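You operate a simulated robot arm through the tools that you are given. There is no shell and no other tool. Be economical: measure what you need, move in short steps, check, and stop when the job is done.

You run a simulated two-armed robot. Do the job below in one go: nothing can be reset, and whatever is moved stays where it is left.

## Task
Uncover the dial, free the turntable, turn the ring to its high spot and lock it.
Fine: The rag goes back on top of the high rack.
Where things are to end (x, y in the base frame): rag within 0.06 m of [0.55, 0.64].

It is judged by the outcome, as a careful person would: the job done as asked, and still so three seconds after it is handed in. It fails if anything else is knocked over, pushed out of place, dropped, spilled or broken.

## Robot
Two 7-joint arms with fingered hands on one trunk, on a base that drives. Base frame: it is fixed to the floor where the robot stands at the start and does not move with it; the origin is under the middle of the robot, x ahead of it, y to its left, z up; the surface under the hand at the start is at about z = 0.791. Units: m, degrees, N and s.
The left shoulder is at the start at [0.022, 0.125, 1.436], the right one opposite. With the tool pointing down near the work surface each hand reaches from about 0.1 to 0.66 m from the robot's upright axis, wherever it stands, measured 20 degrees to its own side. Places, roughly: lock lever of the turntable [0.4, 0, 0.9]; top shelf of the high rack [0.8, 0.8, 1.1]. Payload 3.6 kg a hand.
Tool frame (each hand has its own): the origin (TCP) lies between the finger pads and is the grasp point; the fingertips stand 0.034 m ahead of it; z points along the fingers, y is the line along which they close. The gripper opens to 0.116 m. The gripper's body begins 0.04 m behind the TCP. The gripper is a hand of 5 fingers: y runs from the thumb to the fingers, the wrist lies at [-0.016, -0.16, -0.164] in the tool frame, and closing takes about 1.5 s.
Orientation is told as [roll, pitch, yaw] about the base's x, y, z axes, in that order, counted from this pose: with the fingers straight down and the wrist toward the robot, the tool's x, y and z point along [0, 1, 0], [1, 0, 0] and [0, 0, -1] of the base frame.

## Interface
- The arms move only by the tool play_rows. It takes "left_series", "right_series" or both (then of equal length, played together; a hand with none holds still); each is a list of rows, each an object of numbers (a shift or turn left out is 0, a gripper value left out holds the last): "dx", "dy", "dz": the shift along the base's x, y, z in units of 30 mm (1.0 is 30 mm); "wx", "wy", "wz": the turn, a rotation vector about the base's x, y, z in units of 6 degrees (1.0 is 6 degrees). In form: [{"dx": .., "dy": .., "dz": .., "wx": .., "wy": .., "wz": ..}, ...]. A call has 1 to 20 rows; each row shifts and turns the commanded pose from where the row before left it. "left_claw" and "right_claw" are, for a hand that has rows, the gripper command, from -1 (fully open) to 1 (shut), values between in proportion, set as the call begins (left out, the last holds). A call with a number of a shift or a turn outside -1 to 1 is refused whole. Each row takes 0.2 s and may step no farther than 0.05 m and 8.6 degrees from the row before; otherwise, or with a gripper value out of range, the whole call is refused. A pose out of reach is approached as far as the arm can. The call stops where the force on the tool passes 40 N (or 10 N more than at its start, if that is more) or the arm is blocked; 0.2 s more then pass. Each finger travels about 0.153 m/s and halts on what it meets, pressing with about 28 N; the grip force reading is that of the motor and also rises with nothing between the fingers. The clock runs only during rows and for 0.2 s after the last one: add rows that do not move to give the fingers time. The reply holds the time, the measured pose of the TCP, the force on the tool along the base axes, the opening and the grip force, in the units named above and with some noise, with the torque about the TCP (base axes, N m) and any sound that the robot's microphone picked up.
- Cameras (640 x 400 px; columns grow to the right, rows downward): "scene" is now at [0.0886, 0.0366, 1.6029]; the picture's right is [0.43, -0.91, 0.00], its down [-0.59, -0.28, -0.76] and it looks along [0.69, 0.32, -0.65] (base axes); focal length 260 px, centre (320, 200). "left" rides on the left gripper at [-0.069, -0.134, -0.11] in its tool frame; the picture's right is [-0.77, -0.19, 0.61], its down [0.59, -0.58, 0.57] and it looks along [0.25, 0.79, 0.55] (tool axes); focal length 256 px, centre (320, 200). "right" rides on the right gripper at [0.069, -0.134, -0.11] in its tool frame; the picture's right is [-0.77, 0.19, -0.61], its down [-0.59, -0.58, 0.56] and it looks along [-0.25, 0.79, 0.55] (tool axes); focal length 256 px, centre (320, 200). There is no depth. A picture from a camera that has moved, and an enlarged one, comes with that camera's place and axes in the base frame and with its lens.
- camera(camera): a new picture of that camera. It takes no simulated time.
- slide_trunk(by): slides the trunk up (or, below 0, down) by that many m; the arms and the scene camera ride with it, the base frame stays. It gives what a move gives, with no picture.
- drive_base(legs): drives the robot by 1 to 6 legs, each [ahead, turn to the left] in m and degrees, along the robot's own axes; the way and the turn of a leg run together, so that a leg with both is an arc; at most 1.5 m and 180 degrees a leg. The arms and the cameras ride along, it lands a little off, and it stops where it bumps. It gives what a move gives.
- finger_targets(index, middle, ring, little, thumb_bend, thumb_turn, hand): sets how far each is bent, from 0 (flat) to 1 (curled in); at 0.3 the hand is open as for a grip, at 0.7 the pads meet at the TCP. One left out holds its place. A second passes; each finger stops where it meets its share of the squeeze, and holds until it gets a number again. A gripper value or a shape takes the hand back. It gives what a move gives, with no picture; readings hold the bend of each and the force on index, middle, ring, little, thumb and palm. thumb_turn goes from beside the hand (0) to across from the fingers (1), as for a grip.
- preshape(shape, hand): the hand has 5 fingers and takes this shape, open, in about a second: jaw (thumb against the fingers, like two jaws); tri (thumb and two fingers); tip (a fingertip pinch); poke (one finger out to press); point (the index stretched); flat (the hand flat); cup (the hand cupped); fist (a fist). The gripper value then closes the fingers along that shape, each until it touches; the sizes above hold for jaw. It gives what a move gives, with no picture.
- aim_head(pan, tilt): turns the head with the scene camera to pan (to the left, within 86 degrees either way) and tilt (down, from -29 to 69), counted from straight ahead of the robot. It gives what a move gives.
- inspect(camera, box): a new picture of the part [left, top, right, bottom] of that camera's present view, enlarged. It takes no simulated time.
- sign_off(): hands the job in; it is judged then, once.

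Work in short steps. Places have to be worked out from the pictures, the camera data and where the tool is seen: move nearer, look again, correct. Check each grasp and each placing, and mend what went wrong. You have 120 turns and 108 pictures in all, those below and enlarged ones among them. Open the grippers and draw the arms clear of the work before you hand the job in, unless the task says otherwise; then end with one line.

The tools are called after ">>>" by a JSON object that holds its "op" and its "data". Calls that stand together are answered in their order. play_rows: Moves the arms, as the interface text tells. Its arguments: {"type":"object","properties":{"left_series":{"type":"array"},"left_claw":{"type":"number"},"right_series":{"type":"array"},"right_claw":{"type":"number"}},"required":[]} The other tools are called the same way: slide_trunk (by) slides the trunk up or down; preshape (shape, hand) gives the hand a shape; finger_targets (index, middle, ring, little, thumb_bend, thumb_turn, hand) moves the fingers one by one; drive_base (legs) drives the base; aim_head (pan, tilt) turns the head that bears the scene camera; camera (camera) takes a picture; inspect (camera, box) takes an enlarged picture of a part of a camera's view; sign_off () hands the job in.

At the start:

```text
t: 0.0
left_eef_pos: [0.4429, 0.4044, 1.3701]
left_ee_rot: [-0.1, 0.0, -0.1]
left_contact_force: [0.5, 0.1, 0.1]
left_ft_torque: [0.01, -0.04, 0.01]
left_finger_gap: 0.1159
left_grasp_force: 0.1
left_shape: jaw
left_bend: [0.3, 0.3, 0.3, 0.3, 0.3, 0.97]
left_finger forces: [0.0, 0.0, 0.1, 0.0, 0.0, 0.1]
right_eef_pos: [0.4813, -0.1067, 1.2795]
right_ee_rot: [0.0, 0.0, -0.1]
right_contact_force: [0.3, -0.2, 0.1]
right_ft_torque: [-0.02, 0.01, 0.0]
right_finger_gap: 0.116
right_grasp_force: 0.0
right_shape: jaw
right_bend: [0.3, 0.3, 0.3, 0.3, 0.3, 0.97]
right_finger forces: [0.0, 0.1, 0.0, 0.0, 0.1, 0.1]
trunk travel left (down, up): [-0.629, 0.134]
robot x, y, heading: [0.0, -0.0008, 0.2]
head pan, tilt: [25.2, 40.5]
```

scene: 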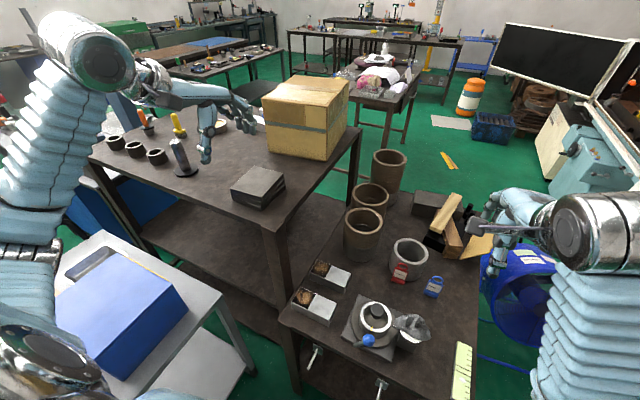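
right: 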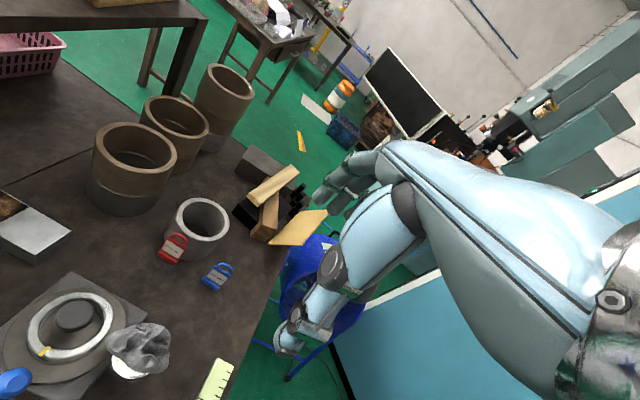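
left: 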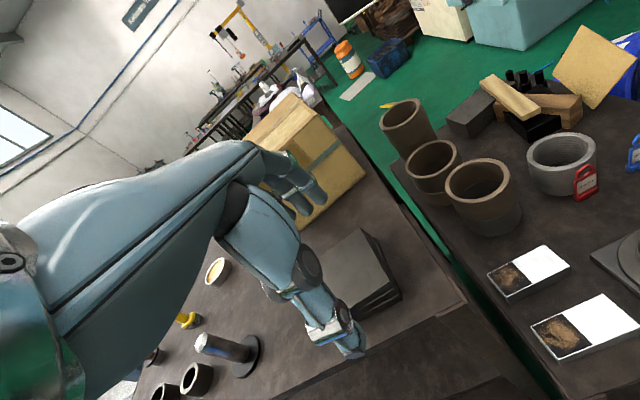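

The turntable with ring, a blue-knobbed lever and a crumpled rag lie on the low table. I look closer at them.

>>> {"op": "aim_head", "data": {"pan": 0, "tilt": 60}}

>>> {"op": "inspect", "data": {"camera": "right", "box": [0, 250, 240, 400]}}

>>> {"op": "camera", "data": {"camera": "scene"}}

```text
t: 0.9
left_eef_pos: [0.4416, 0.4036, 1.3702]
left_ee_rot: [0.0, 0.0, -0.2]
left_contact_force: [0.4, 0.9, 0.3]
left_ft_torque: [-0.01, -0.01, -0.01]
left_finger_gap: 0.1159
left_grasp_force: 0.0
left_shape: jaw
left_bend: [0.3, 0.3, 0.3, 0.3, 0.3, 0.97]
left_finger forces: [0.0, 0.0, 0.0, 0.0, 0.0, 0.0]
right_eef_pos: [0.4815, -0.1066, 1.2807]
right_ee_rot: [0.0, 0.0, -0.2]
right_contact_force: [0.1, 0.0, 0.8]
right_ft_torque: [-0.01, -0.01, -0.01]
right_finger_gap: 0.1158
right_grasp_force: 0.0
right_shape: jaw
right_bend: [0.3, 0.3, 0.3, 0.3, 0.3, 0.97]
right_finger forces: [0.0, 0.1, 0.1, 0.1, 0.1, 0.0]
trunk travel left (down, up): [-0.629, 0.134]
robot x, y, heading: [-0.0013, 0.0028, 0.1]
head pan, tilt: [0.0, 60.0]
```

```text
2.67 times, centred on (120, 325) of right
camera zoom: at [0.3475, -0.0379, 1.389], right [0.19, -0.77, 0.61], down [-0.58, -0.59, -0.56], along [0.79, -0.25, -0.55], focal length 683 px, centre (853, -133)
```

zoom: 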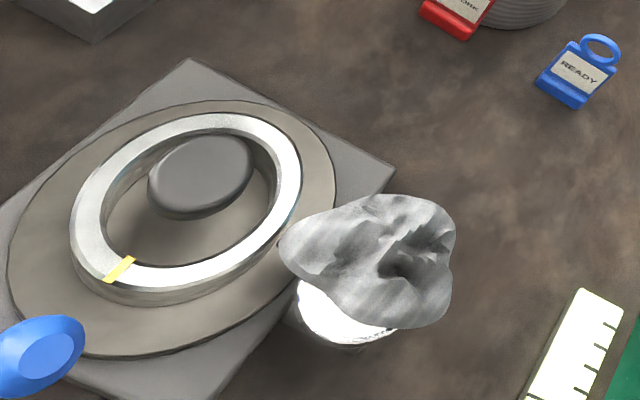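

```text
103 pictures are left
camera scene: at [0.0787, 0.0006, 1.5769], right [0.0, -1.0, 0.0], down [-0.87, 0.0, -0.5], along [0.5, 0.0, -0.87], focal length 260 px, centre (320, 200)
```

scene: 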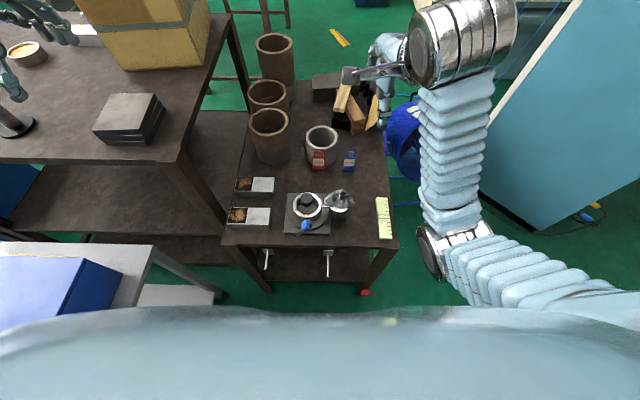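

>>> {"op": "inspect", "data": {"camera": "scene", "box": [220, 140, 412, 260]}}

>>> {"op": "inspect", "data": {"camera": "scene", "box": [272, 180, 368, 240]}}

>>> {"op": "inspect", "data": {"camera": "left", "box": [400, 200, 640, 350]}}

```text
3.33 times, centred on (316, 200) of scene
camera zoom: at [0.0787, 0.0006, 1.5769], right [0.0, -1.0, 0.0], down [-0.87, 0.0, -0.5], along [0.5, 0.0, -0.87], focal length 868 px, centre (333, 200)
```

zoom: 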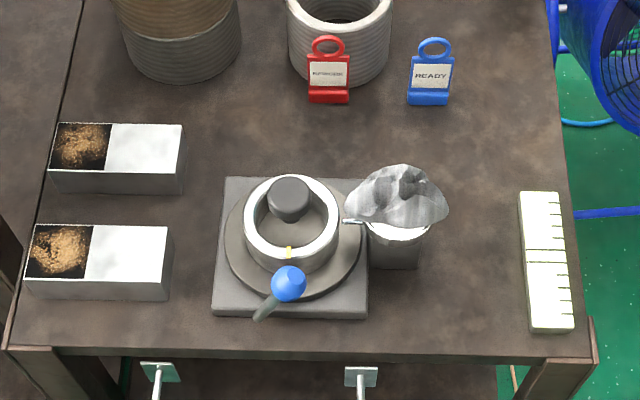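

```text
6.67 times, centred on (320, 210) of scene
camera zoom: at [0.0787, 0.0006, 1.5769], right [0.0, -1.0, 0.0], down [-0.87, 0.0, -0.5], along [0.5, 0.0, -0.87], focal length 1735 px, centre (320, 133)
```

zoom: 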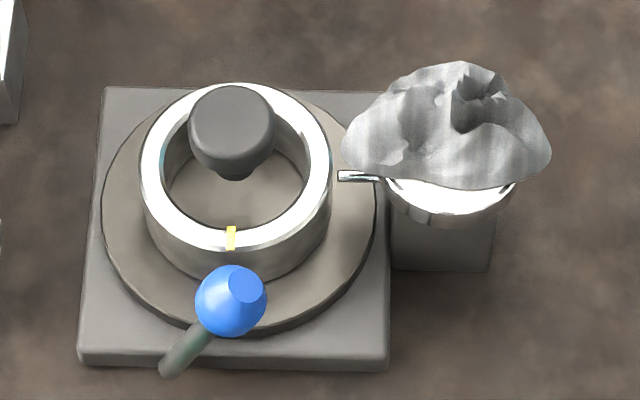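

```text
2.67 times, centred on (520, 275) of left
camera zoom: at [0.3091, 0.3353, 1.4805], right [-0.19, -0.77, -0.61], down [-0.58, 0.59, -0.57], along [0.8, 0.25, -0.55], focal length 683 px, centre (-213, 0)
```

zoom: 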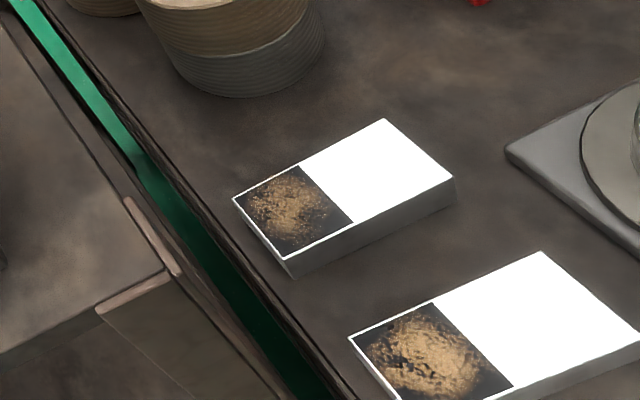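

The rag lies on a dial gauge at about [0.47,-0.057,0.90], its stylus at the ring. I clear the right arm to the right and bring the left hand over the work, high.

>>> {"op": "play_rows", "data": {"right_series": [{"dy": -1}, {"dy": -1}, {"dy": -1}, {"dy": -1}, {"dy": -1}, {"dy": -1, "dx": -1}, {"dx": -1}, {"dx": -1}], "left_series": [{"dy": -1}, {"dy": -1}, {"dy": -1}, {"dy": -1}, {"dy": -1}, {"dy": -1}, {"dy": -1}, {"dy": -1}]}}

>>> {"op": "inspect", "data": {"camera": "scene", "box": [270, 110, 398, 190]}}

```text
t: 2.7
left_eef_pos: [0.4439, 0.1594, 1.3746]
left_ee_rot: [0.2, -0.2, -0.2]
left_contact_force: [0.4, -0.4, -0.8]
left_ft_torque: [0.05, 0.0, 0.06]
left_finger_gap: 0.1159
left_grasp_force: 0.1
left_shape: jaw
left_bend: [0.3, 0.3, 0.3, 0.3, 0.3, 0.97]
left_finger forces: [0.1, 0.0, 0.1, 0.0, 0.0, 0.0]
right_eef_pos: [0.4008, -0.2895, 1.2803]
right_ee_rot: [0.3, 0.1, -0.1]
right_contact_force: [-0.1, -0.1, 0.7]
right_ft_torque: [0.04, 0.01, 0.03]
right_finger_gap: 0.1161
right_grasp_force: 0.1
right_shape: jaw
right_bend: [0.3, 0.3, 0.3, 0.3, 0.3, 0.97]
right_finger forces: [0.1, 0.1, 0.0, 0.0, 0.0, 0.0]
right hand out of reach, approached as far as the arm can: row 8
trunk travel left (down, up): [-0.629, 0.134]
robot x, y, heading: [-0.001, 0.0007, 0.2]
head pan, tilt: [0.0, 60.0]
```

```text
5.00 times, centred on (334, 150) of scene
camera zoom: at [0.0784, -0.0033, 1.5769], right [0.0, -1.0, 0.0], down [-0.87, 0.0, -0.5], along [0.5, 0.0, -0.87], focal length 1301 px, centre (250, 450)
```

zoom: 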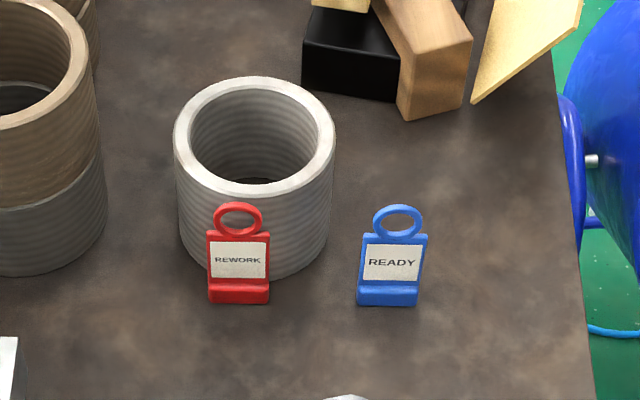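

Tags ("REWORK", "READY") are not part of this job. I move the left hand above the rag.

>>> {"op": "play_rows", "data": {"left_series": [{"dy": -1, "dx": 0.3}, {"dy": -1, "dx": 0.3}, {"dy": -1, "dx": 0.3}, {"dy": -1, "dz": -1}, {"dy": -1, "dz": -1}, {"dy": -1, "dz": -1}, {"dy": -1, "dz": -1}, {"dy": -0.2, "dz": -1}, {"dz": -1}]}}

>>> {"op": "camera", "data": {"camera": "left"}}

>>> {"op": "inspect", "data": {"camera": "scene", "box": [240, 140, 400, 240]}}

>>> {"op": "inspect", "data": {"camera": "right", "box": [0, 100, 320, 300]}}

```text
t: 4.7
left_eef_pos: [0.4684, -0.054, 1.1928]
left_ee_rot: [0.0, 0.0, -0.1]
left_contact_force: [0.1, -0.2, -0.1]
left_ft_torque: [0.01, 0.03, 0.01]
left_finger_gap: 0.1162
left_grasp_force: 0.0
left_shape: jaw
left_bend: [0.3, 0.3, 0.3, 0.3, 0.3, 0.97]
left_finger forces: [0.0, 0.0, 0.0, 0.0, 0.0, 0.1]
right_eef_pos: [0.4021, -0.2863, 1.2812]
right_ee_rot: [0.1, 0.1, -0.1]
right_contact_force: [0.6, 0.4, -0.1]
right_ft_torque: [0.0, 0.02, 0.04]
right_finger_gap: 0.1158
right_grasp_force: 0.0
right_shape: jaw
right_bend: [0.3, 0.3, 0.3, 0.3, 0.3, 0.97]
right_finger forces: [0.1, 0.0, 0.1, 0.1, 0.0, 0.0]
trunk travel left (down, up): [-0.629, 0.134]
robot x, y, heading: [0.0029, -0.0022, 0.1]
head pan, tilt: [0.0, 60.0]
```

```text
98 pictures are left
camera left: at [0.3353, -0.123, 1.3016], right [-0.19, -0.77, -0.61], down [-0.58, 0.59, -0.57], along [0.8, 0.25, -0.55], focal length 256 px, centre (320, 200)
```

left: 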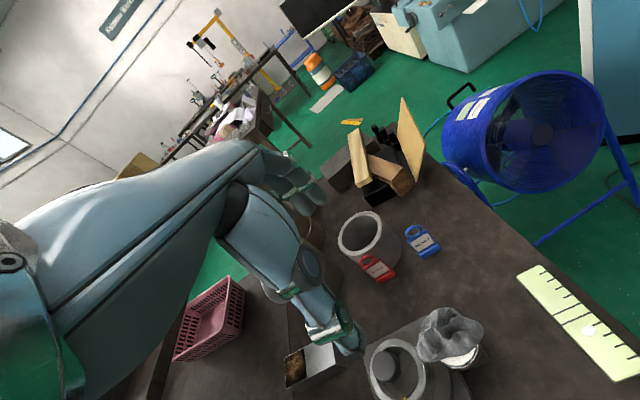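

```text
4.00 times, centred on (320, 190) of scene
camera zoom: at [0.0784, -0.0006, 1.5769], right [0.0, -1.0, 0.0], down [-0.87, 0.0, -0.5], along [0.5, 0.0, -0.87], focal length 1041 px, centre (320, 240)
```

zoom: 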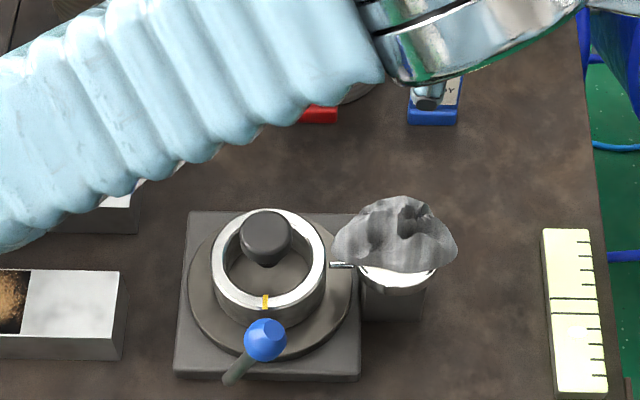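

```text
2.00 times, centred on (160, 200) of right
camera zoom: at [0.2676, -0.2189, 1.3898], right [0.19, -0.77, 0.61], down [-0.58, -0.59, -0.57], along [0.79, -0.25, -0.55], focal length 512 px, centre (640, 200)
```

zoom: 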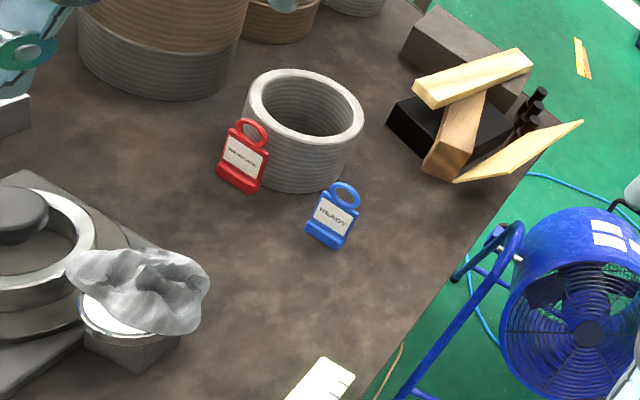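

Refined rag centre about [0.468,-0.062,0.905]. I lower the left hand to just above it and look.

>>> {"op": "play_rows", "data": {"left_series": [{"dz": -1, "dy": -0.25}, {"dz": -1}, {"dz": -1}, {"dz": -1}, {"dz": -1}, {"dz": -1}, {"dz": -1}]}}

>>> {"op": "camera", "data": {"camera": "left"}}

>>> {"op": "inspect", "data": {"camera": "right", "box": [0, 100, 320, 300]}}

>>> {"op": "inspect", "data": {"camera": "scene", "box": [240, 140, 400, 240]}}

```text
t: 6.3
left_eef_pos: [0.4692, -0.0604, 0.9811]
left_ee_rot: [0.0, -0.1, -0.1]
left_contact_force: [-0.1, -0.4, -0.3]
left_ft_torque: [0.04, 0.02, -0.02]
left_finger_gap: 0.116
left_grasp_force: 0.1
left_shape: jaw
left_bend: [0.3, 0.3, 0.3, 0.3, 0.3, 0.97]
left_finger forces: [0.0, 0.1, 0.0, 0.1, 0.0, 0.1]
right_eef_pos: [0.402, -0.2866, 1.2812]
right_ee_rot: [0.2, 0.1, 0.0]
right_contact_force: [0.8, 0.9, -0.5]
right_ft_torque: [0.04, 0.04, 0.01]
right_finger_gap: 0.1157
right_grasp_force: 0.2
right_shape: jaw
right_bend: [0.3, 0.3, 0.3, 0.3, 0.3, 0.97]
right_finger forces: [0.0, 0.1, 0.0, 0.1, 0.0, 0.0]
trunk travel left (down, up): [-0.629, 0.134]
robot x, y, heading: [-0.0002, -0.0001, -0.0]
head pan, tilt: [0.0, 60.0]
```

```text
95 pictures are left
camera left: at [0.3365, -0.1295, 1.091], right [-0.19, -0.77, -0.61], down [-0.58, 0.59, -0.56], along [0.8, 0.25, -0.55], focal length 256 px, centre (320, 200)
```

left: 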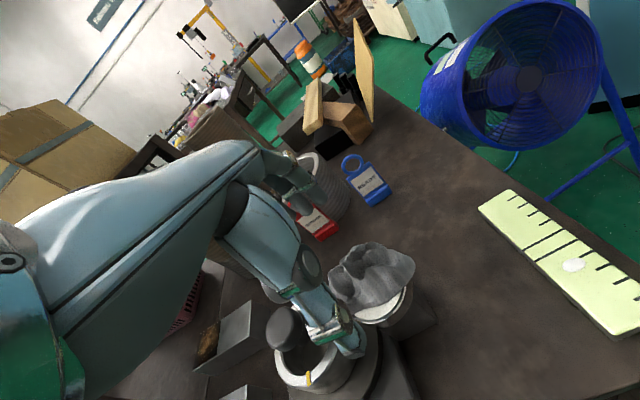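

```text
2.00 times, centred on (160, 200) of right
camera zoom: at [0.2677, -0.2191, 1.3898], right [0.19, -0.77, 0.61], down [-0.58, -0.59, -0.57], along [0.79, -0.25, -0.55], focal length 512 px, centre (640, 200)
```

zoom: 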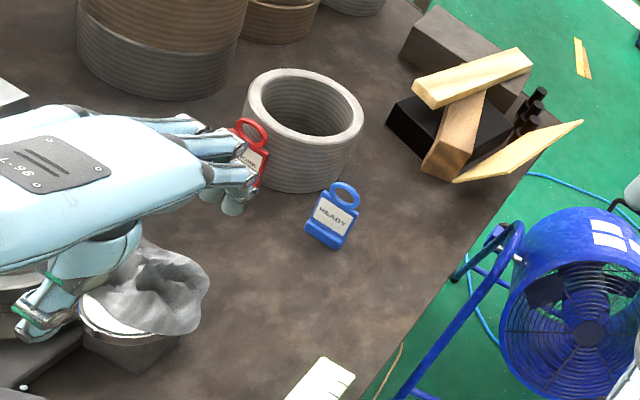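

```text
4.00 times, centred on (320, 190) of scene
camera zoom: at [0.0785, -0.0007, 1.5769], right [0.0, -1.0, 0.0], down [-0.87, 0.0, -0.5], along [0.5, 0.0, -0.87], focal length 1041 px, centre (320, 240)
```

zoom: 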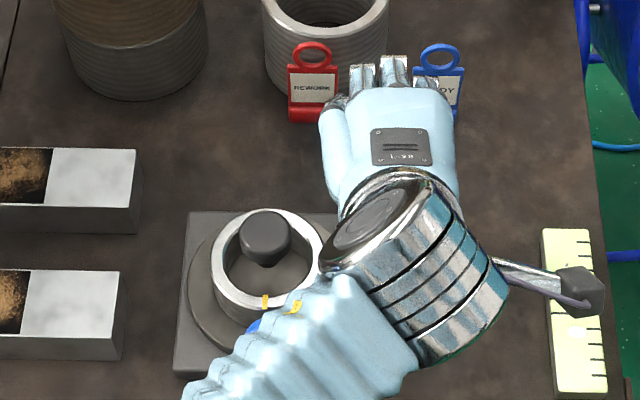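

Rag sits below the TCP, thumb on the robot side. I lower 5 cm and close part by part.

>>> {"op": "play_rows", "data": {"left_series": [{"dz": -0.9}, {"dz": -0.8}]}}

>>> {"op": "camera", "data": {"camera": "left"}}

>>> {"op": "inspect", "data": {"camera": "right", "box": [0, 150, 160, 250]}}

```text
t: 6.9
left_eef_pos: [0.4735, -0.0416, 0.9265]
left_ee_rot: [1.6, -0.4, 0.4]
left_contact_force: [-0.1, 0.7, -0.2]
left_ft_torque: [-0.04, 0.01, 0.02]
left_finger_gap: 0.1158
left_grasp_force: 0.1
left_shape: jaw
left_bend: [0.3, 0.3, 0.3, 0.3, 0.3, 0.97]
left_finger forces: [0.1, 0.1, 0.0, 0.0, 0.1, 0.0]
right_eef_pos: [0.4017, -0.2868, 1.2808]
right_ee_rot: [0.0, 0.1, -0.1]
right_contact_force: [-0.2, 0.6, 0.2]
right_ft_torque: [0.0, -0.02, 0.03]
right_finger_gap: 0.1156
right_grasp_force: 0.0
right_shape: jaw
right_bend: [0.3, 0.3, 0.3, 0.3, 0.3, 0.97]
right_finger forces: [0.0, 0.0, 0.0, 0.0, 0.0, 0.1]
trunk travel left (down, up): [-0.629, 0.134]
robot x, y, heading: [-0.0012, 0.0006, 0.2]
head pan, tilt: [0.0, 60.0]
```

```text
92 pictures are left
camera left: at [0.3405, -0.1134, 1.0334], right [-0.18, -0.75, -0.63], down [-0.58, 0.6, -0.55], along [0.8, 0.27, -0.54], focal length 256 px, centre (320, 200)
```

left: 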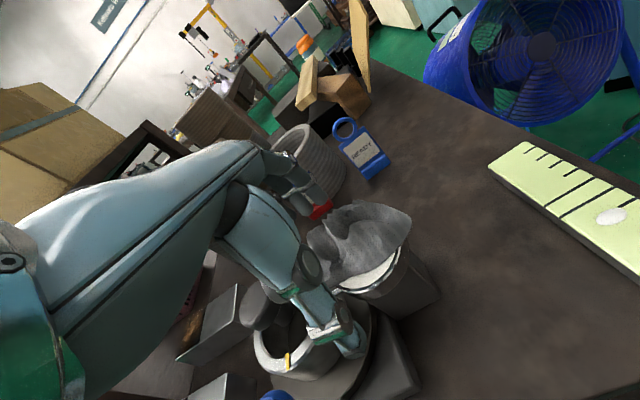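

```text
4.00 times, centred on (80, 200) of right
camera zoom: at [0.2681, -0.218, 1.3899], right [0.19, -0.77, 0.61], down [-0.58, -0.59, -0.56], along [0.79, -0.25, -0.55], focal length 1024 px, centre (1280, 200)
```

zoom: 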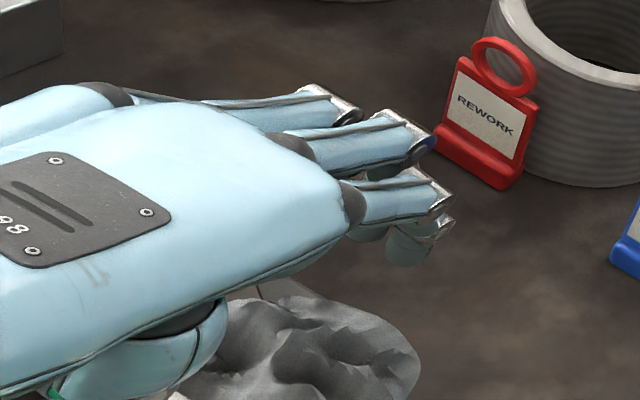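

The pose drifted 2 cm in +y — near the arm's limit probably. I go back up and lower the trunk instead.

>>> {"op": "play_rows", "data": {"left_series": [{"dz": 1}, {"dz": 0.7}, {"dy": 0}]}}

>>> {"op": "slide_trunk", "data": {"by": -0.1}}

```text
t: 7.9
left_eef_pos: [0.4954, -0.02, 0.988]
left_ee_rot: [4.4, -3.0, 0.4]
left_contact_force: [-0.9, -0.4, 0.2]
left_ft_torque: [-0.01, 0.0, -0.01]
left_finger_gap: 0.1158
left_grasp_force: 0.0
left_shape: jaw
left_bend: [0.3, 0.3, 0.3, 0.3, 0.3, 0.97]
left_finger forces: [0.1, 0.0, 0.0, 0.0, 0.0, 0.1]
right_eef_pos: [0.4029, -0.2866, 1.2816]
right_ee_rot: [0.0, 0.1, -0.2]
right_contact_force: [0.2, 0.0, 0.7]
right_ft_torque: [0.0, 0.01, -0.02]
right_finger_gap: 0.116
right_grasp_force: 0.1
right_shape: jaw
right_bend: [0.3, 0.3, 0.3, 0.3, 0.3, 0.97]
right_finger forces: [0.0, 0.0, 0.0, 0.1, 0.1, 0.0]
trunk travel left (down, up): [-0.629, 0.134]
robot x, y, heading: [0.0004, -0.0024, -0.1]
head pan, tilt: [0.0, 60.0]
stopped in row 3 (left hand): the arm was blocked; the commanded pose is now the measured one
```

```text
t: 8.8
left_eef_pos: [0.5142, 0.0356, 0.9122]
left_ee_rot: [11.3, -5.6, 0.0]
left_contact_force: [-33.8, -7.0, 19.7]
left_ft_torque: [-0.04, 1.44, 0.43]
left_finger_gap: 0.116
left_grasp_force: 0.0
left_shape: jaw
left_bend: [0.3, 0.3, 0.3, 0.3, 0.3, 0.96]
left_finger forces: [0.0, 0.0, 0.0, 0.1, 38.5, 0.0]
right_eef_pos: [0.3992, -0.2868, 1.2061]
right_ee_rot: [0.1, 0.0, -0.1]
right_contact_force: [0.0, 0.5, -0.7]
right_ft_torque: [0.02, 0.06, -0.03]
right_finger_gap: 0.1159
right_grasp_force: 0.0
right_shape: jaw
right_bend: [0.3, 0.3, 0.3, 0.3, 0.3, 0.97]
right_finger forces: [0.0, 0.0, 0.0, 0.0, 0.1, 0.1]
trunk travel left (down, up): [-0.554, 0.208]
robot x, y, heading: [0.0021, -0.0011, -0.4]
head pan, tilt: [0.0, 60.0]
stopped: the force on the tool passed its limit at 62 N (the readings are from after the stop); the commanded pose is now the measured one
```

The arm was blocked (likely elbow) and the thumb pressed on something; I raise the trunk straight back and look.

>>> {"op": "slide_trunk", "data": {"by": 0.08}}

>>> {"op": "camera", "data": {"camera": "scene"}}

>>> {"op": "camera", "data": {"camera": "left"}}

>>> {"op": "camera", "data": {"camera": "right"}}

```text
t: 9.9
left_eef_pos: [0.5265, 0.1124, 0.9845]
left_ee_rot: [20.0, -6.5, -0.3]
left_contact_force: [0.1, -0.7, 0.0]
left_ft_torque: [-0.01, -0.01, -0.02]
left_finger_gap: 0.1158
left_grasp_force: 0.1
left_shape: jaw
left_bend: [0.3, 0.3, 0.3, 0.3, 0.3, 0.97]
left_finger forces: [0.0, 0.1, 0.1, 0.1, 0.0, 0.0]
right_eef_pos: [0.4024, -0.2868, 1.2862]
right_ee_rot: [0.0, 0.2, -0.1]
right_contact_force: [-0.5, -0.5, -0.1]
right_ft_torque: [0.0, 0.01, 0.0]
right_finger_gap: 0.1158
right_grasp_force: 0.0
right_shape: jaw
right_bend: [0.3, 0.3, 0.3, 0.3, 0.3, 0.97]
right_finger forces: [0.0, 0.0, 0.1, 0.1, 0.1, 0.1]
trunk travel left (down, up): [-0.635, 0.128]
robot x, y, heading: [-0.0003, 0.0033, 0.1]
head pan, tilt: [0.0, 60.0]
stopped: the arm was blocked; the commanded pose is now the measured one
```

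```text
90 pictures are left
camera scene: at [0.0783, 0.0003, 1.5832], right [0.0, -1.0, 0.0], down [-0.87, 0.0, -0.5], along [0.5, 0.0, -0.87], focal length 260 px, centre (320, 200)
```

scene: 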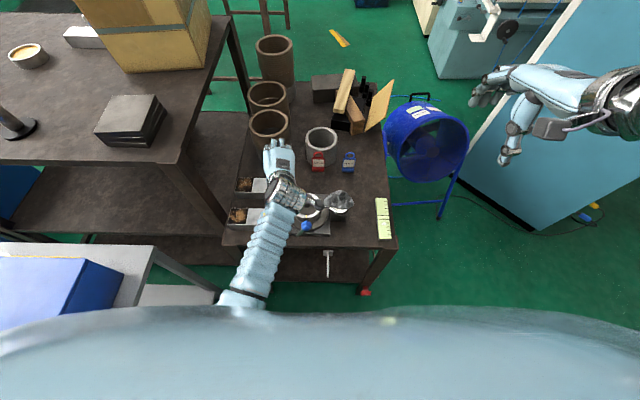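

```text
89 pictures are left
camera left: at [0.3855, 0.01, 1.0472], right [-0.09, -0.51, -0.85], down [-0.53, 0.75, -0.39], along [0.84, 0.42, -0.34], focal length 256 px, centre (320, 200)
```

left: 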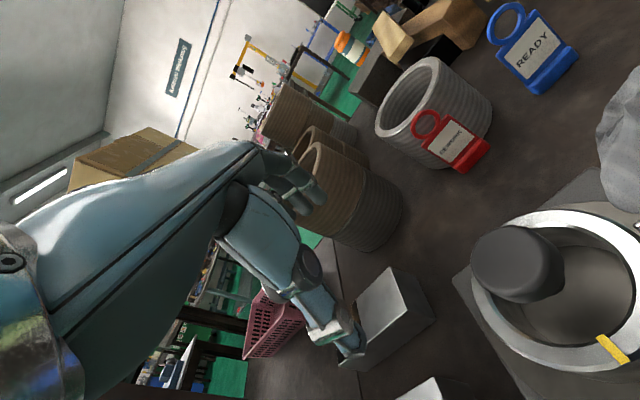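

```text
88 pictures are left
camera right: at [0.268, -0.2184, 1.3959], right [0.19, -0.77, 0.61], down [-0.58, -0.59, -0.56], along [0.79, -0.25, -0.56], focal length 256 px, centre (320, 200)
```

right: 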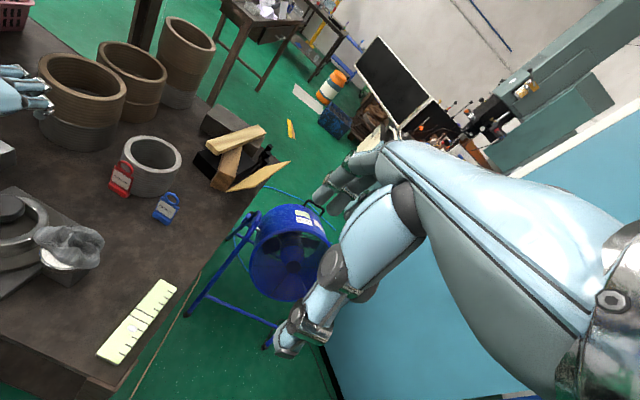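

The arm got jammed near the body by the wrist pose; nothing seems disturbed. I lift, restore the orientation, and will approach with the hand yawed so the wrist lies further left.

>>> {"op": "play_rows", "data": {"left_series": [{"dz": 1}, {"dz": 1}, {"dz": 1}, {"dz": 1}, {"dz": 1, "wx": -1}, {"dz": 1, "wx": -1}, {"wx": -1, "wy": 1}, {"wx": -0.3}, {"wz": -1}, {"wz": -1}, {"wz": -1}, {"wz": -1}, {"wz": -1}]}}

>>> {"op": "inspect", "data": {"camera": "scene", "box": [240, 140, 400, 240]}}

```text
t: 12.7
left_eef_pos: [0.527, 0.1111, 1.1639]
left_ee_rot: [0.0, -0.2, -28.7]
left_contact_force: [-0.6, 0.4, 1.3]
left_ft_torque: [-0.02, 0.0, 0.02]
left_finger_gap: 0.1158
left_grasp_force: 0.2
left_shape: jaw
left_bend: [0.3, 0.3, 0.3, 0.3, 0.3, 0.97]
left_finger forces: [0.1, 0.0, 0.1, 0.1, 0.1, 0.0]
right_eef_pos: [0.4025, -0.2861, 1.288]
right_ee_rot: [-0.1, 0.2, -0.1]
right_contact_force: [-0.1, 0.2, 0.3]
right_ft_torque: [0.04, 0.02, 0.01]
right_finger_gap: 0.116
right_grasp_force: 0.0
right_shape: jaw
right_bend: [0.3, 0.3, 0.3, 0.3, 0.3, 0.97]
right_finger forces: [0.0, 0.0, 0.0, 0.0, 0.0, 0.1]
trunk travel left (down, up): [-0.635, 0.128]
robot x, y, heading: [-0.0003, 0.0003, 0.1]
head pan, tilt: [0.0, 60.0]
```

```text
4.00 times, centred on (320, 190) of scene
camera zoom: at [0.0787, 0.001, 1.5829], right [0.0, -1.0, 0.0], down [-0.87, 0.0, -0.5], along [0.5, 0.0, -0.87], focal length 1041 px, centre (320, 240)
```

zoom: 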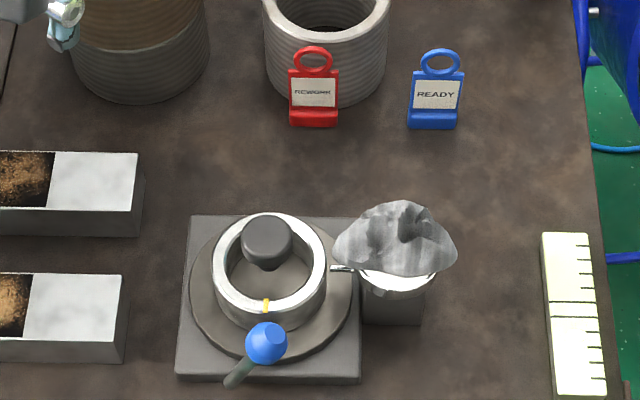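

Nothing was disturbed. Now I approach the rag with the yawed hand, stopping above to check for drift.

>>> {"op": "play_rows", "data": {"left_series": [{"dy": -1, "dx": -0.4, "wz": -1}, {"dy": -1, "dx": -0.4}, {"dy": -1, "dx": -0.4}, {"dy": -1, "dx": -0.4}, {"dy": -1, "dx": -0.4}, {"dy": -0.8, "dz": -1}, {"dz": -1}, {"dz": -1}, {"dz": -1}, {"dz": -1}, {"dz": 0}]}}

>>> {"op": "camera", "data": {"camera": "left"}}

```text
t: 15.1
left_eef_pos: [0.467, -0.0635, 1.0127]
left_ee_rot: [0.0, -0.2, -34.6]
left_contact_force: [-0.4, -0.4, 0.7]
left_ft_torque: [-0.03, -0.02, 0.02]
left_finger_gap: 0.1157
left_grasp_force: 0.1
left_shape: jaw
left_bend: [0.3, 0.3, 0.3, 0.3, 0.3, 0.97]
left_finger forces: [0.0, 0.1, 0.0, 0.0, 0.1, 0.0]
right_eef_pos: [0.4021, -0.2872, 1.2862]
right_ee_rot: [0.0, 0.1, -0.2]
right_contact_force: [-0.1, 0.5, -0.1]
right_ft_torque: [0.01, 0.01, 0.0]
right_finger_gap: 0.1158
right_grasp_force: 0.1
right_shape: jaw
right_bend: [0.3, 0.3, 0.3, 0.3, 0.3, 0.97]
right_finger forces: [0.0, 0.0, 0.0, 0.1, 0.1, 0.0]
trunk travel left (down, up): [-0.635, 0.128]
robot x, y, heading: [-0.0002, 0.0012, 0.0]
head pan, tilt: [0.0, 60.0]
```

```text
86 pictures are left
camera left: at [0.3181, -0.0449, 1.1223], right [-0.59, -0.53, -0.61], down [-0.14, 0.81, -0.57], along [0.8, -0.25, -0.55], focal length 256 px, centre (320, 200)
```

left: 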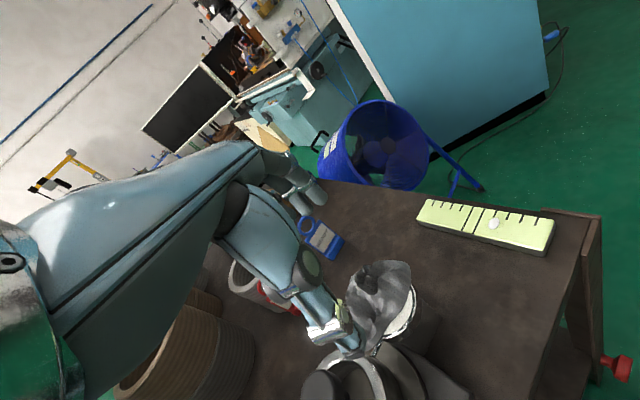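

Tracking holds well. I lower to TCP z≈0.925.

>>> {"op": "play_rows", "data": {"left_series": [{"dz": -1}, {"dz": -1}, {"dz": -0.9}, {"dz": 0}]}}

>>> {"op": "camera", "data": {"camera": "left"}}

>>> {"op": "inspect", "data": {"camera": "right", "box": [0, 150, 200, 275]}}

```text
t: 16.1
left_eef_pos: [0.4692, -0.0634, 0.9265]
left_ee_rot: [0.2, -0.2, -34.6]
left_contact_force: [-0.6, 0.5, -0.2]
left_ft_torque: [0.0, 0.0, 0.04]
left_finger_gap: 0.1158
left_grasp_force: 0.0
left_shape: jaw
left_bend: [0.3, 0.3, 0.3, 0.3, 0.3, 0.97]
left_finger forces: [0.0, 0.0, 0.0, 0.0, 0.1, 0.0]
right_eef_pos: [0.4033, -0.2867, 1.2869]
right_ee_rot: [0.0, 0.0, -0.1]
right_contact_force: [0.0, 0.7, 0.5]
right_ft_torque: [0.0, -0.01, 0.02]
right_finger_gap: 0.1159
right_grasp_force: 0.1
right_shape: jaw
right_bend: [0.3, 0.3, 0.3, 0.3, 0.3, 0.97]
right_finger forces: [0.0, 0.0, 0.1, 0.0, 0.1, 0.1]
trunk travel left (down, up): [-0.635, 0.128]
robot x, y, heading: [0.0008, -0.0001, 0.1]
head pan, tilt: [0.0, 60.0]
```

```text
85 pictures are left
camera left: at [0.3197, -0.0435, 1.0349], right [-0.59, -0.53, -0.61], down [-0.14, 0.81, -0.57], along [0.8, -0.25, -0.55], focal length 256 px, centre (320, 200)
```

left: 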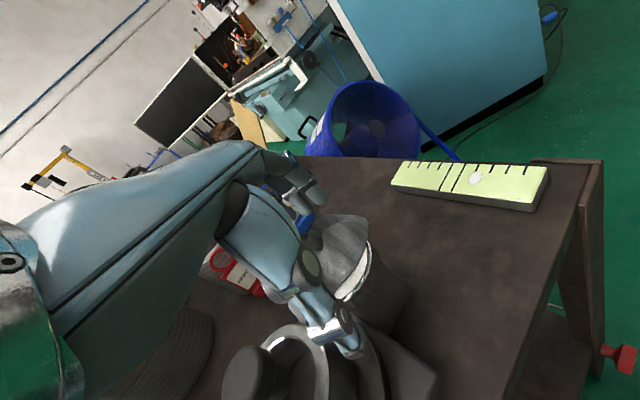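

```text
3.20 times, centred on (100, 212) of right
camera zoom: at [0.2679, -0.2191, 1.3956], right [0.19, -0.77, 0.61], down [-0.58, -0.59, -0.56], along [0.79, -0.25, -0.56], focal length 819 px, centre (1024, 160)
```

zoom: 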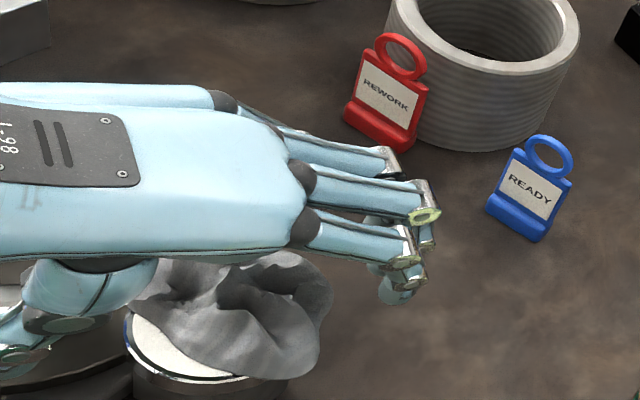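

The rag centre seems ~7 mm further to −y; I shift and close gently.

>>> {"op": "play_rows", "data": {"left_series": [{"dy": -0.25}, {"dz": -0.1}, {}, {}, {}, {}, {}, {}], "left_claw": 0.1}}

>>> {"op": "camera", "data": {"camera": "left"}}

>>> {"op": "inspect", "data": {"camera": "right", "box": [0, 150, 200, 275]}}

```text
t: 17.9
left_eef_pos: [0.4676, -0.071, 0.9233]
left_ee_rot: [0.1, -0.3, -34.6]
left_contact_force: [-0.1, -0.7, 1.3]
left_ft_torque: [0.0, -0.08, 0.01]
left_finger_gap: 0.0528
left_grasp_force: 0.1
left_shape: jaw
left_bend: [0.42, 0.46, 0.63, 0.62, 0.66, 1.0]
left_finger forces: [0.1, 1.4, 0.1, 0.0, 0.1, 0.0]
right_eef_pos: [0.4024, -0.2874, 1.286]
right_ee_rot: [-0.1, 0.2, -0.2]
right_contact_force: [0.5, -0.3, -0.1]
right_ft_torque: [0.0, -0.03, -0.01]
right_finger_gap: 0.1159
right_grasp_force: 0.1
right_shape: jaw
right_bend: [0.3, 0.3, 0.3, 0.3, 0.3, 0.97]
right_finger forces: [0.0, 0.0, 0.1, 0.0, 0.1, 0.0]
trunk travel left (down, up): [-0.635, 0.128]
robot x, y, heading: [0.0041, -0.002, 0.1]
head pan, tilt: [0.0, 60.0]
```

```text
83 pictures are left
camera left: at [0.3187, -0.0515, 1.0326], right [-0.59, -0.53, -0.61], down [-0.14, 0.81, -0.57], along [0.8, -0.25, -0.55], focal length 256 px, centre (320, 200)
```

left: 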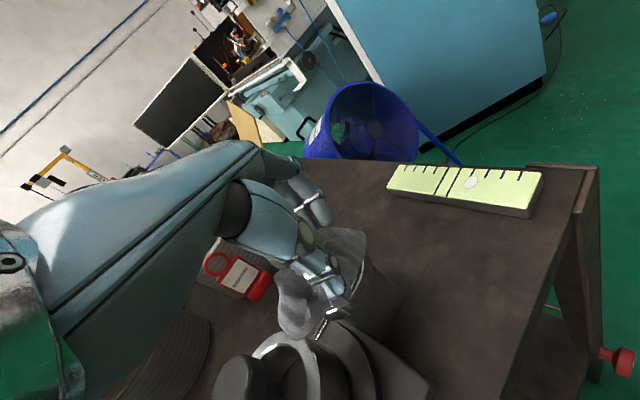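

```text
3.20 times, centred on (100, 212) of right
camera zoom: at [0.268, -0.2191, 1.3955], right [0.19, -0.77, 0.61], down [-0.58, -0.59, -0.56], along [0.79, -0.25, -0.56], focal length 819 px, centre (1024, 160)
```

zoom: 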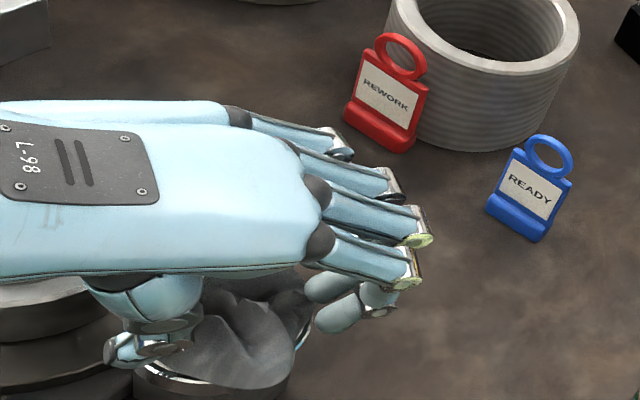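

Fingers have touched the rag. I close further to grip it.

>>> {"op": "play_rows", "data": {"left_series": [{}, {}, {}, {}, {}, {}, {}], "left_claw": 0.7}}

>>> {"op": "inspect", "data": {"camera": "right", "box": [0, 150, 200, 275]}}

```text
t: 19.5
left_eef_pos: [0.4669, -0.0728, 0.9266]
left_ee_rot: [0.2, -0.6, -34.7]
left_contact_force: [2.3, -6.5, 23.3]
left_ft_torque: [-0.44, -0.46, -0.01]
left_finger_gap: 0.0236
left_grasp_force: 28.5
left_shape: jaw
left_bend: [0.71, 0.54, 0.7, 0.69, 0.7, 1.0]
left_finger forces: [20.5, 12.6, 0.0, 0.1, 21.0, 0.0]
right_eef_pos: [0.4015, -0.2889, 1.2871]
right_ee_rot: [0.0, 0.1, -0.1]
right_contact_force: [0.1, 0.2, 0.0]
right_ft_torque: [-0.03, -0.03, 0.01]
right_finger_gap: 0.1158
right_grasp_force: 0.0
right_shape: jaw
right_bend: [0.3, 0.3, 0.3, 0.3, 0.3, 0.97]
right_finger forces: [0.0, 0.0, 0.0, 0.0, 0.0, 0.0]
trunk travel left (down, up): [-0.635, 0.128]
robot x, y, heading: [0.0012, -0.0017, 0.2]
head pan, tilt: [0.0, 60.0]
```

```text
3.20 times, centred on (100, 212) of right
camera zoom: at [0.2665, -0.2199, 1.3958], right [0.19, -0.77, 0.61], down [-0.58, -0.59, -0.56], along [0.79, -0.25, -0.56], focal length 819 px, centre (1024, 160)
```

zoom: 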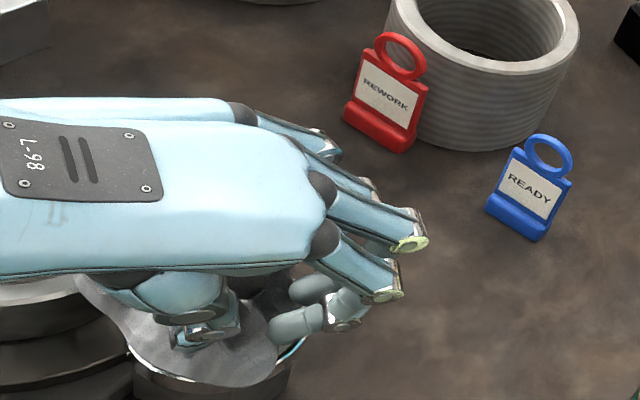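

The hand holds something (gap 24 mm, 28 N). I lift a little and check.

>>> {"op": "play_rows", "data": {"left_series": [{"dz": 0.4}, {"dz": 0.6}, {"dz": 1}, {"dz": 1}]}}

>>> {"op": "camera", "data": {"camera": "left"}}

>>> {"op": "inspect", "data": {"camera": "right", "box": [0, 150, 200, 275]}}

```text
t: 20.5
left_eef_pos: [0.4659, -0.0726, 1.0107]
left_ee_rot: [0.2, 0.0, -34.6]
left_contact_force: [0.6, 0.0, -0.7]
left_ft_torque: [-0.02, 0.0, 0.0]
left_finger_gap: 0.0186
left_grasp_force: 28.3
left_shape: jaw
left_bend: [0.66, 0.61, 0.7, 0.69, 0.7, 1.0]
left_finger forces: [11.9, 0.7, 2.2, 0.1, 13.8, 0.0]
right_eef_pos: [0.4024, -0.2864, 1.2867]
right_ee_rot: [0.0, 0.2, -0.1]
right_contact_force: [1.0, 0.0, 0.1]
right_ft_torque: [0.02, -0.04, 0.0]
right_finger_gap: 0.1156
right_grasp_force: 0.0
right_shape: jaw
right_bend: [0.3, 0.3, 0.3, 0.3, 0.3, 0.97]
right_finger forces: [0.0, 0.1, 0.1, 0.0, 0.1, 0.0]
trunk travel left (down, up): [-0.635, 0.128]
robot x, y, heading: [-0.0024, 0.0057, 0.0]
head pan, tilt: [0.0, 60.0]
```

```text
80 pictures are left
camera left: at [0.3171, -0.053, 1.1208], right [-0.59, -0.53, -0.61], down [-0.14, 0.81, -0.57], along [0.8, -0.25, -0.55], focal length 256 px, centre (320, 200)
```

left: 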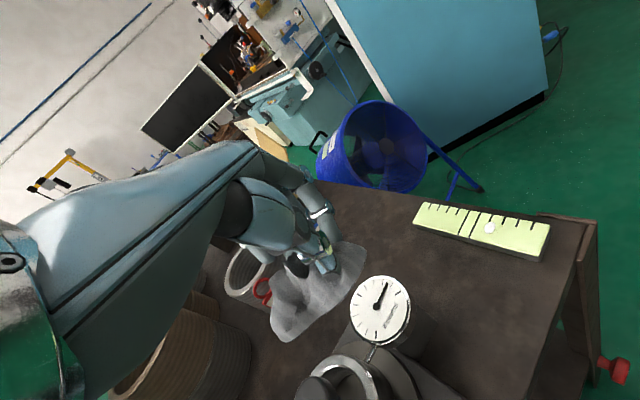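

```text
3.20 times, centred on (100, 212) of right
camera zoom: at [0.2683, -0.219, 1.3955], right [0.19, -0.77, 0.61], down [-0.58, -0.59, -0.56], along [0.79, -0.25, -0.56], focal length 819 px, centre (1024, 160)
```

zoom: 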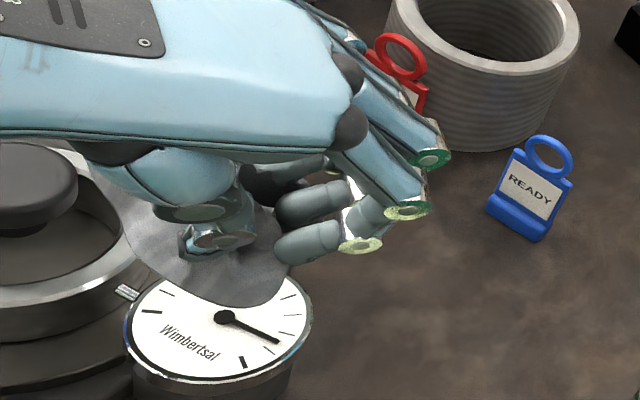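

The rag is held and the dial is uncovered. I lift it high and move left, unyawing, then look at the rack.

>>> {"op": "play_rows", "data": {"left_series": [{"dz": 1}, {"dz": 1}, {"dz": 1}, {"dz": 1}, {"dz": 1}, {"dz": 1, "dy": 1}, {"dz": 1, "dy": 1}, {"dz": 1, "dy": 1, "wz": 1}, {"dz": 1, "dy": 1, "wz": 1}, {"dz": 1, "dy": 1, "wz": 1}, {"dy": 1, "wz": 1}, {"dy": 1, "wz": 1}, {"dy": 1, "wz": 1}, {"dy": 1, "wz": 1}, {"dy": 1, "wz": 1}, {"dy": 1, "wz": 1}]}}

>>> {"op": "aim_head", "data": {"pan": 48, "tilt": 35}}

>>> {"op": "camera", "data": {"camera": "scene"}}

>>> {"op": "camera", "data": {"camera": "left"}}

```text
t: 23.9
left_eef_pos: [0.4685, 0.2615, 1.3123]
left_ee_rot: [0.0, -0.2, 19.5]
left_contact_force: [-0.2, -0.4, -0.1]
left_ft_torque: [0.01, 0.02, -0.01]
left_finger_gap: 0.0187
left_grasp_force: 27.7
left_shape: jaw
left_bend: [0.66, 0.61, 0.7, 0.69, 0.7, 1.0]
left_finger forces: [11.3, 0.6, 2.5, 0.0, 13.1, 0.0]
right_eef_pos: [0.402, -0.2865, 1.2866]
right_ee_rot: [0.0, 0.2, -0.1]
right_contact_force: [0.8, 0.1, -0.3]
right_ft_torque: [-0.04, 0.01, 0.02]
right_finger_gap: 0.1161
right_grasp_force: 0.1
right_shape: jaw
right_bend: [0.3, 0.3, 0.3, 0.3, 0.3, 0.97]
right_finger forces: [0.0, 0.1, 0.0, 0.1, 0.0, 0.0]
trunk travel left (down, up): [-0.635, 0.128]
robot x, y, heading: [0.0019, -0.0018, 0.0]
head pan, tilt: [0.0, 60.0]
```

```text
t: 25.1
left_eef_pos: [0.4681, 0.2599, 1.3112]
left_ee_rot: [0.1, -0.2, 19.3]
left_contact_force: [0.7, -1.0, -0.5]
left_ft_torque: [0.02, 0.0, -0.01]
left_finger_gap: 0.0187
left_grasp_force: 28.0
left_shape: jaw
left_bend: [0.66, 0.61, 0.7, 0.69, 0.7, 1.0]
left_finger forces: [11.3, 0.6, 2.3, 0.0, 13.0, 0.0]
right_eef_pos: [0.4021, -0.2878, 1.287]
right_ee_rot: [0.0, 0.2, -0.1]
right_contact_force: [-0.1, 0.3, -0.1]
right_ft_torque: [0.01, 0.01, 0.04]
right_finger_gap: 0.116
right_grasp_force: 0.0
right_shape: jaw
right_bend: [0.3, 0.3, 0.3, 0.3, 0.3, 0.97]
right_finger forces: [0.0, 0.0, 0.1, 0.0, 0.0, 0.0]
trunk travel left (down, up): [-0.635, 0.128]
robot x, y, heading: [0.0018, 0.0025, -0.1]
head pan, tilt: [48.0, 35.0]
```

```text
78 pictures are left
camera scene: at [0.0709, 0.0652, 1.6172], right [0.74, -0.67, 0.0], down [-0.38, -0.43, -0.82], along [0.55, 0.61, -0.57], focal length 260 px, centre (320, 200)
```

scene: 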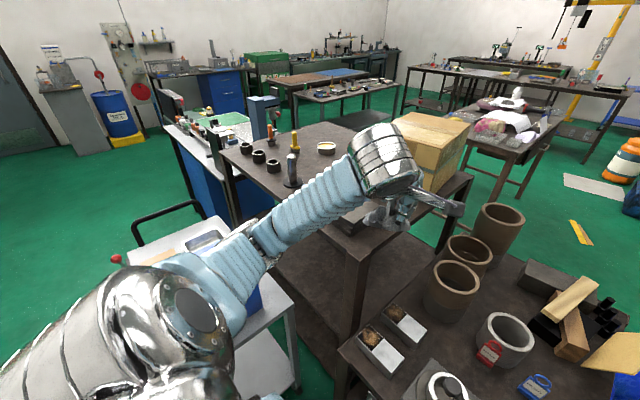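

```text
77 pictures are left
camera left: at [0.3653, 0.1497, 1.422], right [0.08, -0.79, -0.61], down [-0.74, 0.37, -0.57], along [0.67, 0.5, -0.55], focal length 256 px, centre (320, 200)
```

left: 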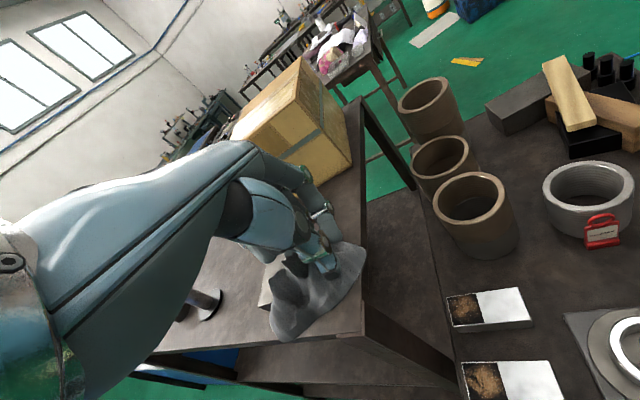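

Rack top: front edge x≈0.49, the peg stand near [0.56,0.77], the plate stack near [0.57,0.47]; the target spot lies between. I carry the rag there, staying high.

>>> {"op": "play_rows", "data": {"left_series": [{"dy": 1, "dx": 0.2}, {"dy": 1, "dx": 0.2}, {"dy": 1, "dx": 0.2}, {"dy": 1, "dx": 0.2}, {"dy": 1, "dx": 0.2}, {"dy": 1, "dx": 0.2}, {"dy": 1, "dx": 0.2}, {"dy": 1, "dx": 0.2}, {"dy": 1, "dx": 0.2}, {"dy": 1, "dx": 0.2}, {"dy": 1, "dx": 0.2}, {"dy": 1, "dx": 0.2}, {"dy": 0.6, "dx": 0.2}, {}]}}

>>> {"op": "camera", "data": {"camera": "scene"}}

>>> {"op": "camera", "data": {"camera": "left"}}

```text
t: 28.1
left_eef_pos: [0.5459, 0.6368, 1.3139]
left_ee_rot: [0.1, -0.4, 19.4]
left_contact_force: [-0.8, -0.5, -0.6]
left_ft_torque: [-0.01, -0.04, 0.01]
left_finger_gap: 0.0187
left_grasp_force: 27.7
left_shape: jaw
left_bend: [0.66, 0.61, 0.7, 0.69, 0.7, 1.0]
left_finger forces: [11.2, 0.5, 2.6, 0.1, 12.8, 0.0]
right_eef_pos: [0.4013, -0.2877, 1.2867]
right_ee_rot: [0.1, 0.2, -0.2]
right_contact_force: [-0.1, -0.1, -0.2]
right_ft_torque: [0.0, 0.03, 0.03]
right_finger_gap: 0.1159
right_grasp_force: 0.0
right_shape: jaw
right_bend: [0.3, 0.3, 0.3, 0.3, 0.3, 0.97]
right_finger forces: [0.0, 0.0, 0.0, 0.0, 0.1, 0.1]
trunk travel left (down, up): [-0.635, 0.128]
robot x, y, heading: [0.0017, 0.0041, 0.1]
head pan, tilt: [48.0, 35.0]
```

```text
76 pictures are left
camera scene: at [0.0706, 0.0656, 1.6172], right [0.74, -0.67, 0.0], down [-0.38, -0.43, -0.82], along [0.55, 0.61, -0.57], focal length 260 px, centre (320, 200)
```

scene: 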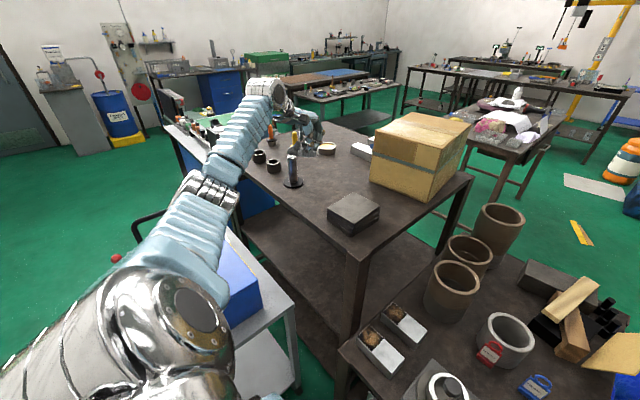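

```text
75 pictures are left
camera left: at [0.4445, 0.5265, 1.4223], right [0.08, -0.79, -0.61], down [-0.74, 0.37, -0.57], along [0.67, 0.5, -0.55], focal length 256 px, centre (320, 200)
```

left: 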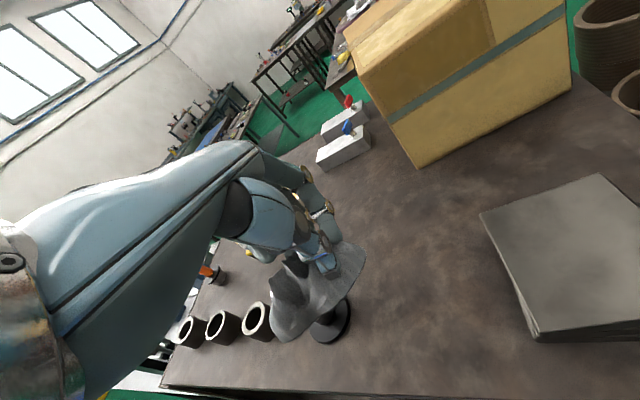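

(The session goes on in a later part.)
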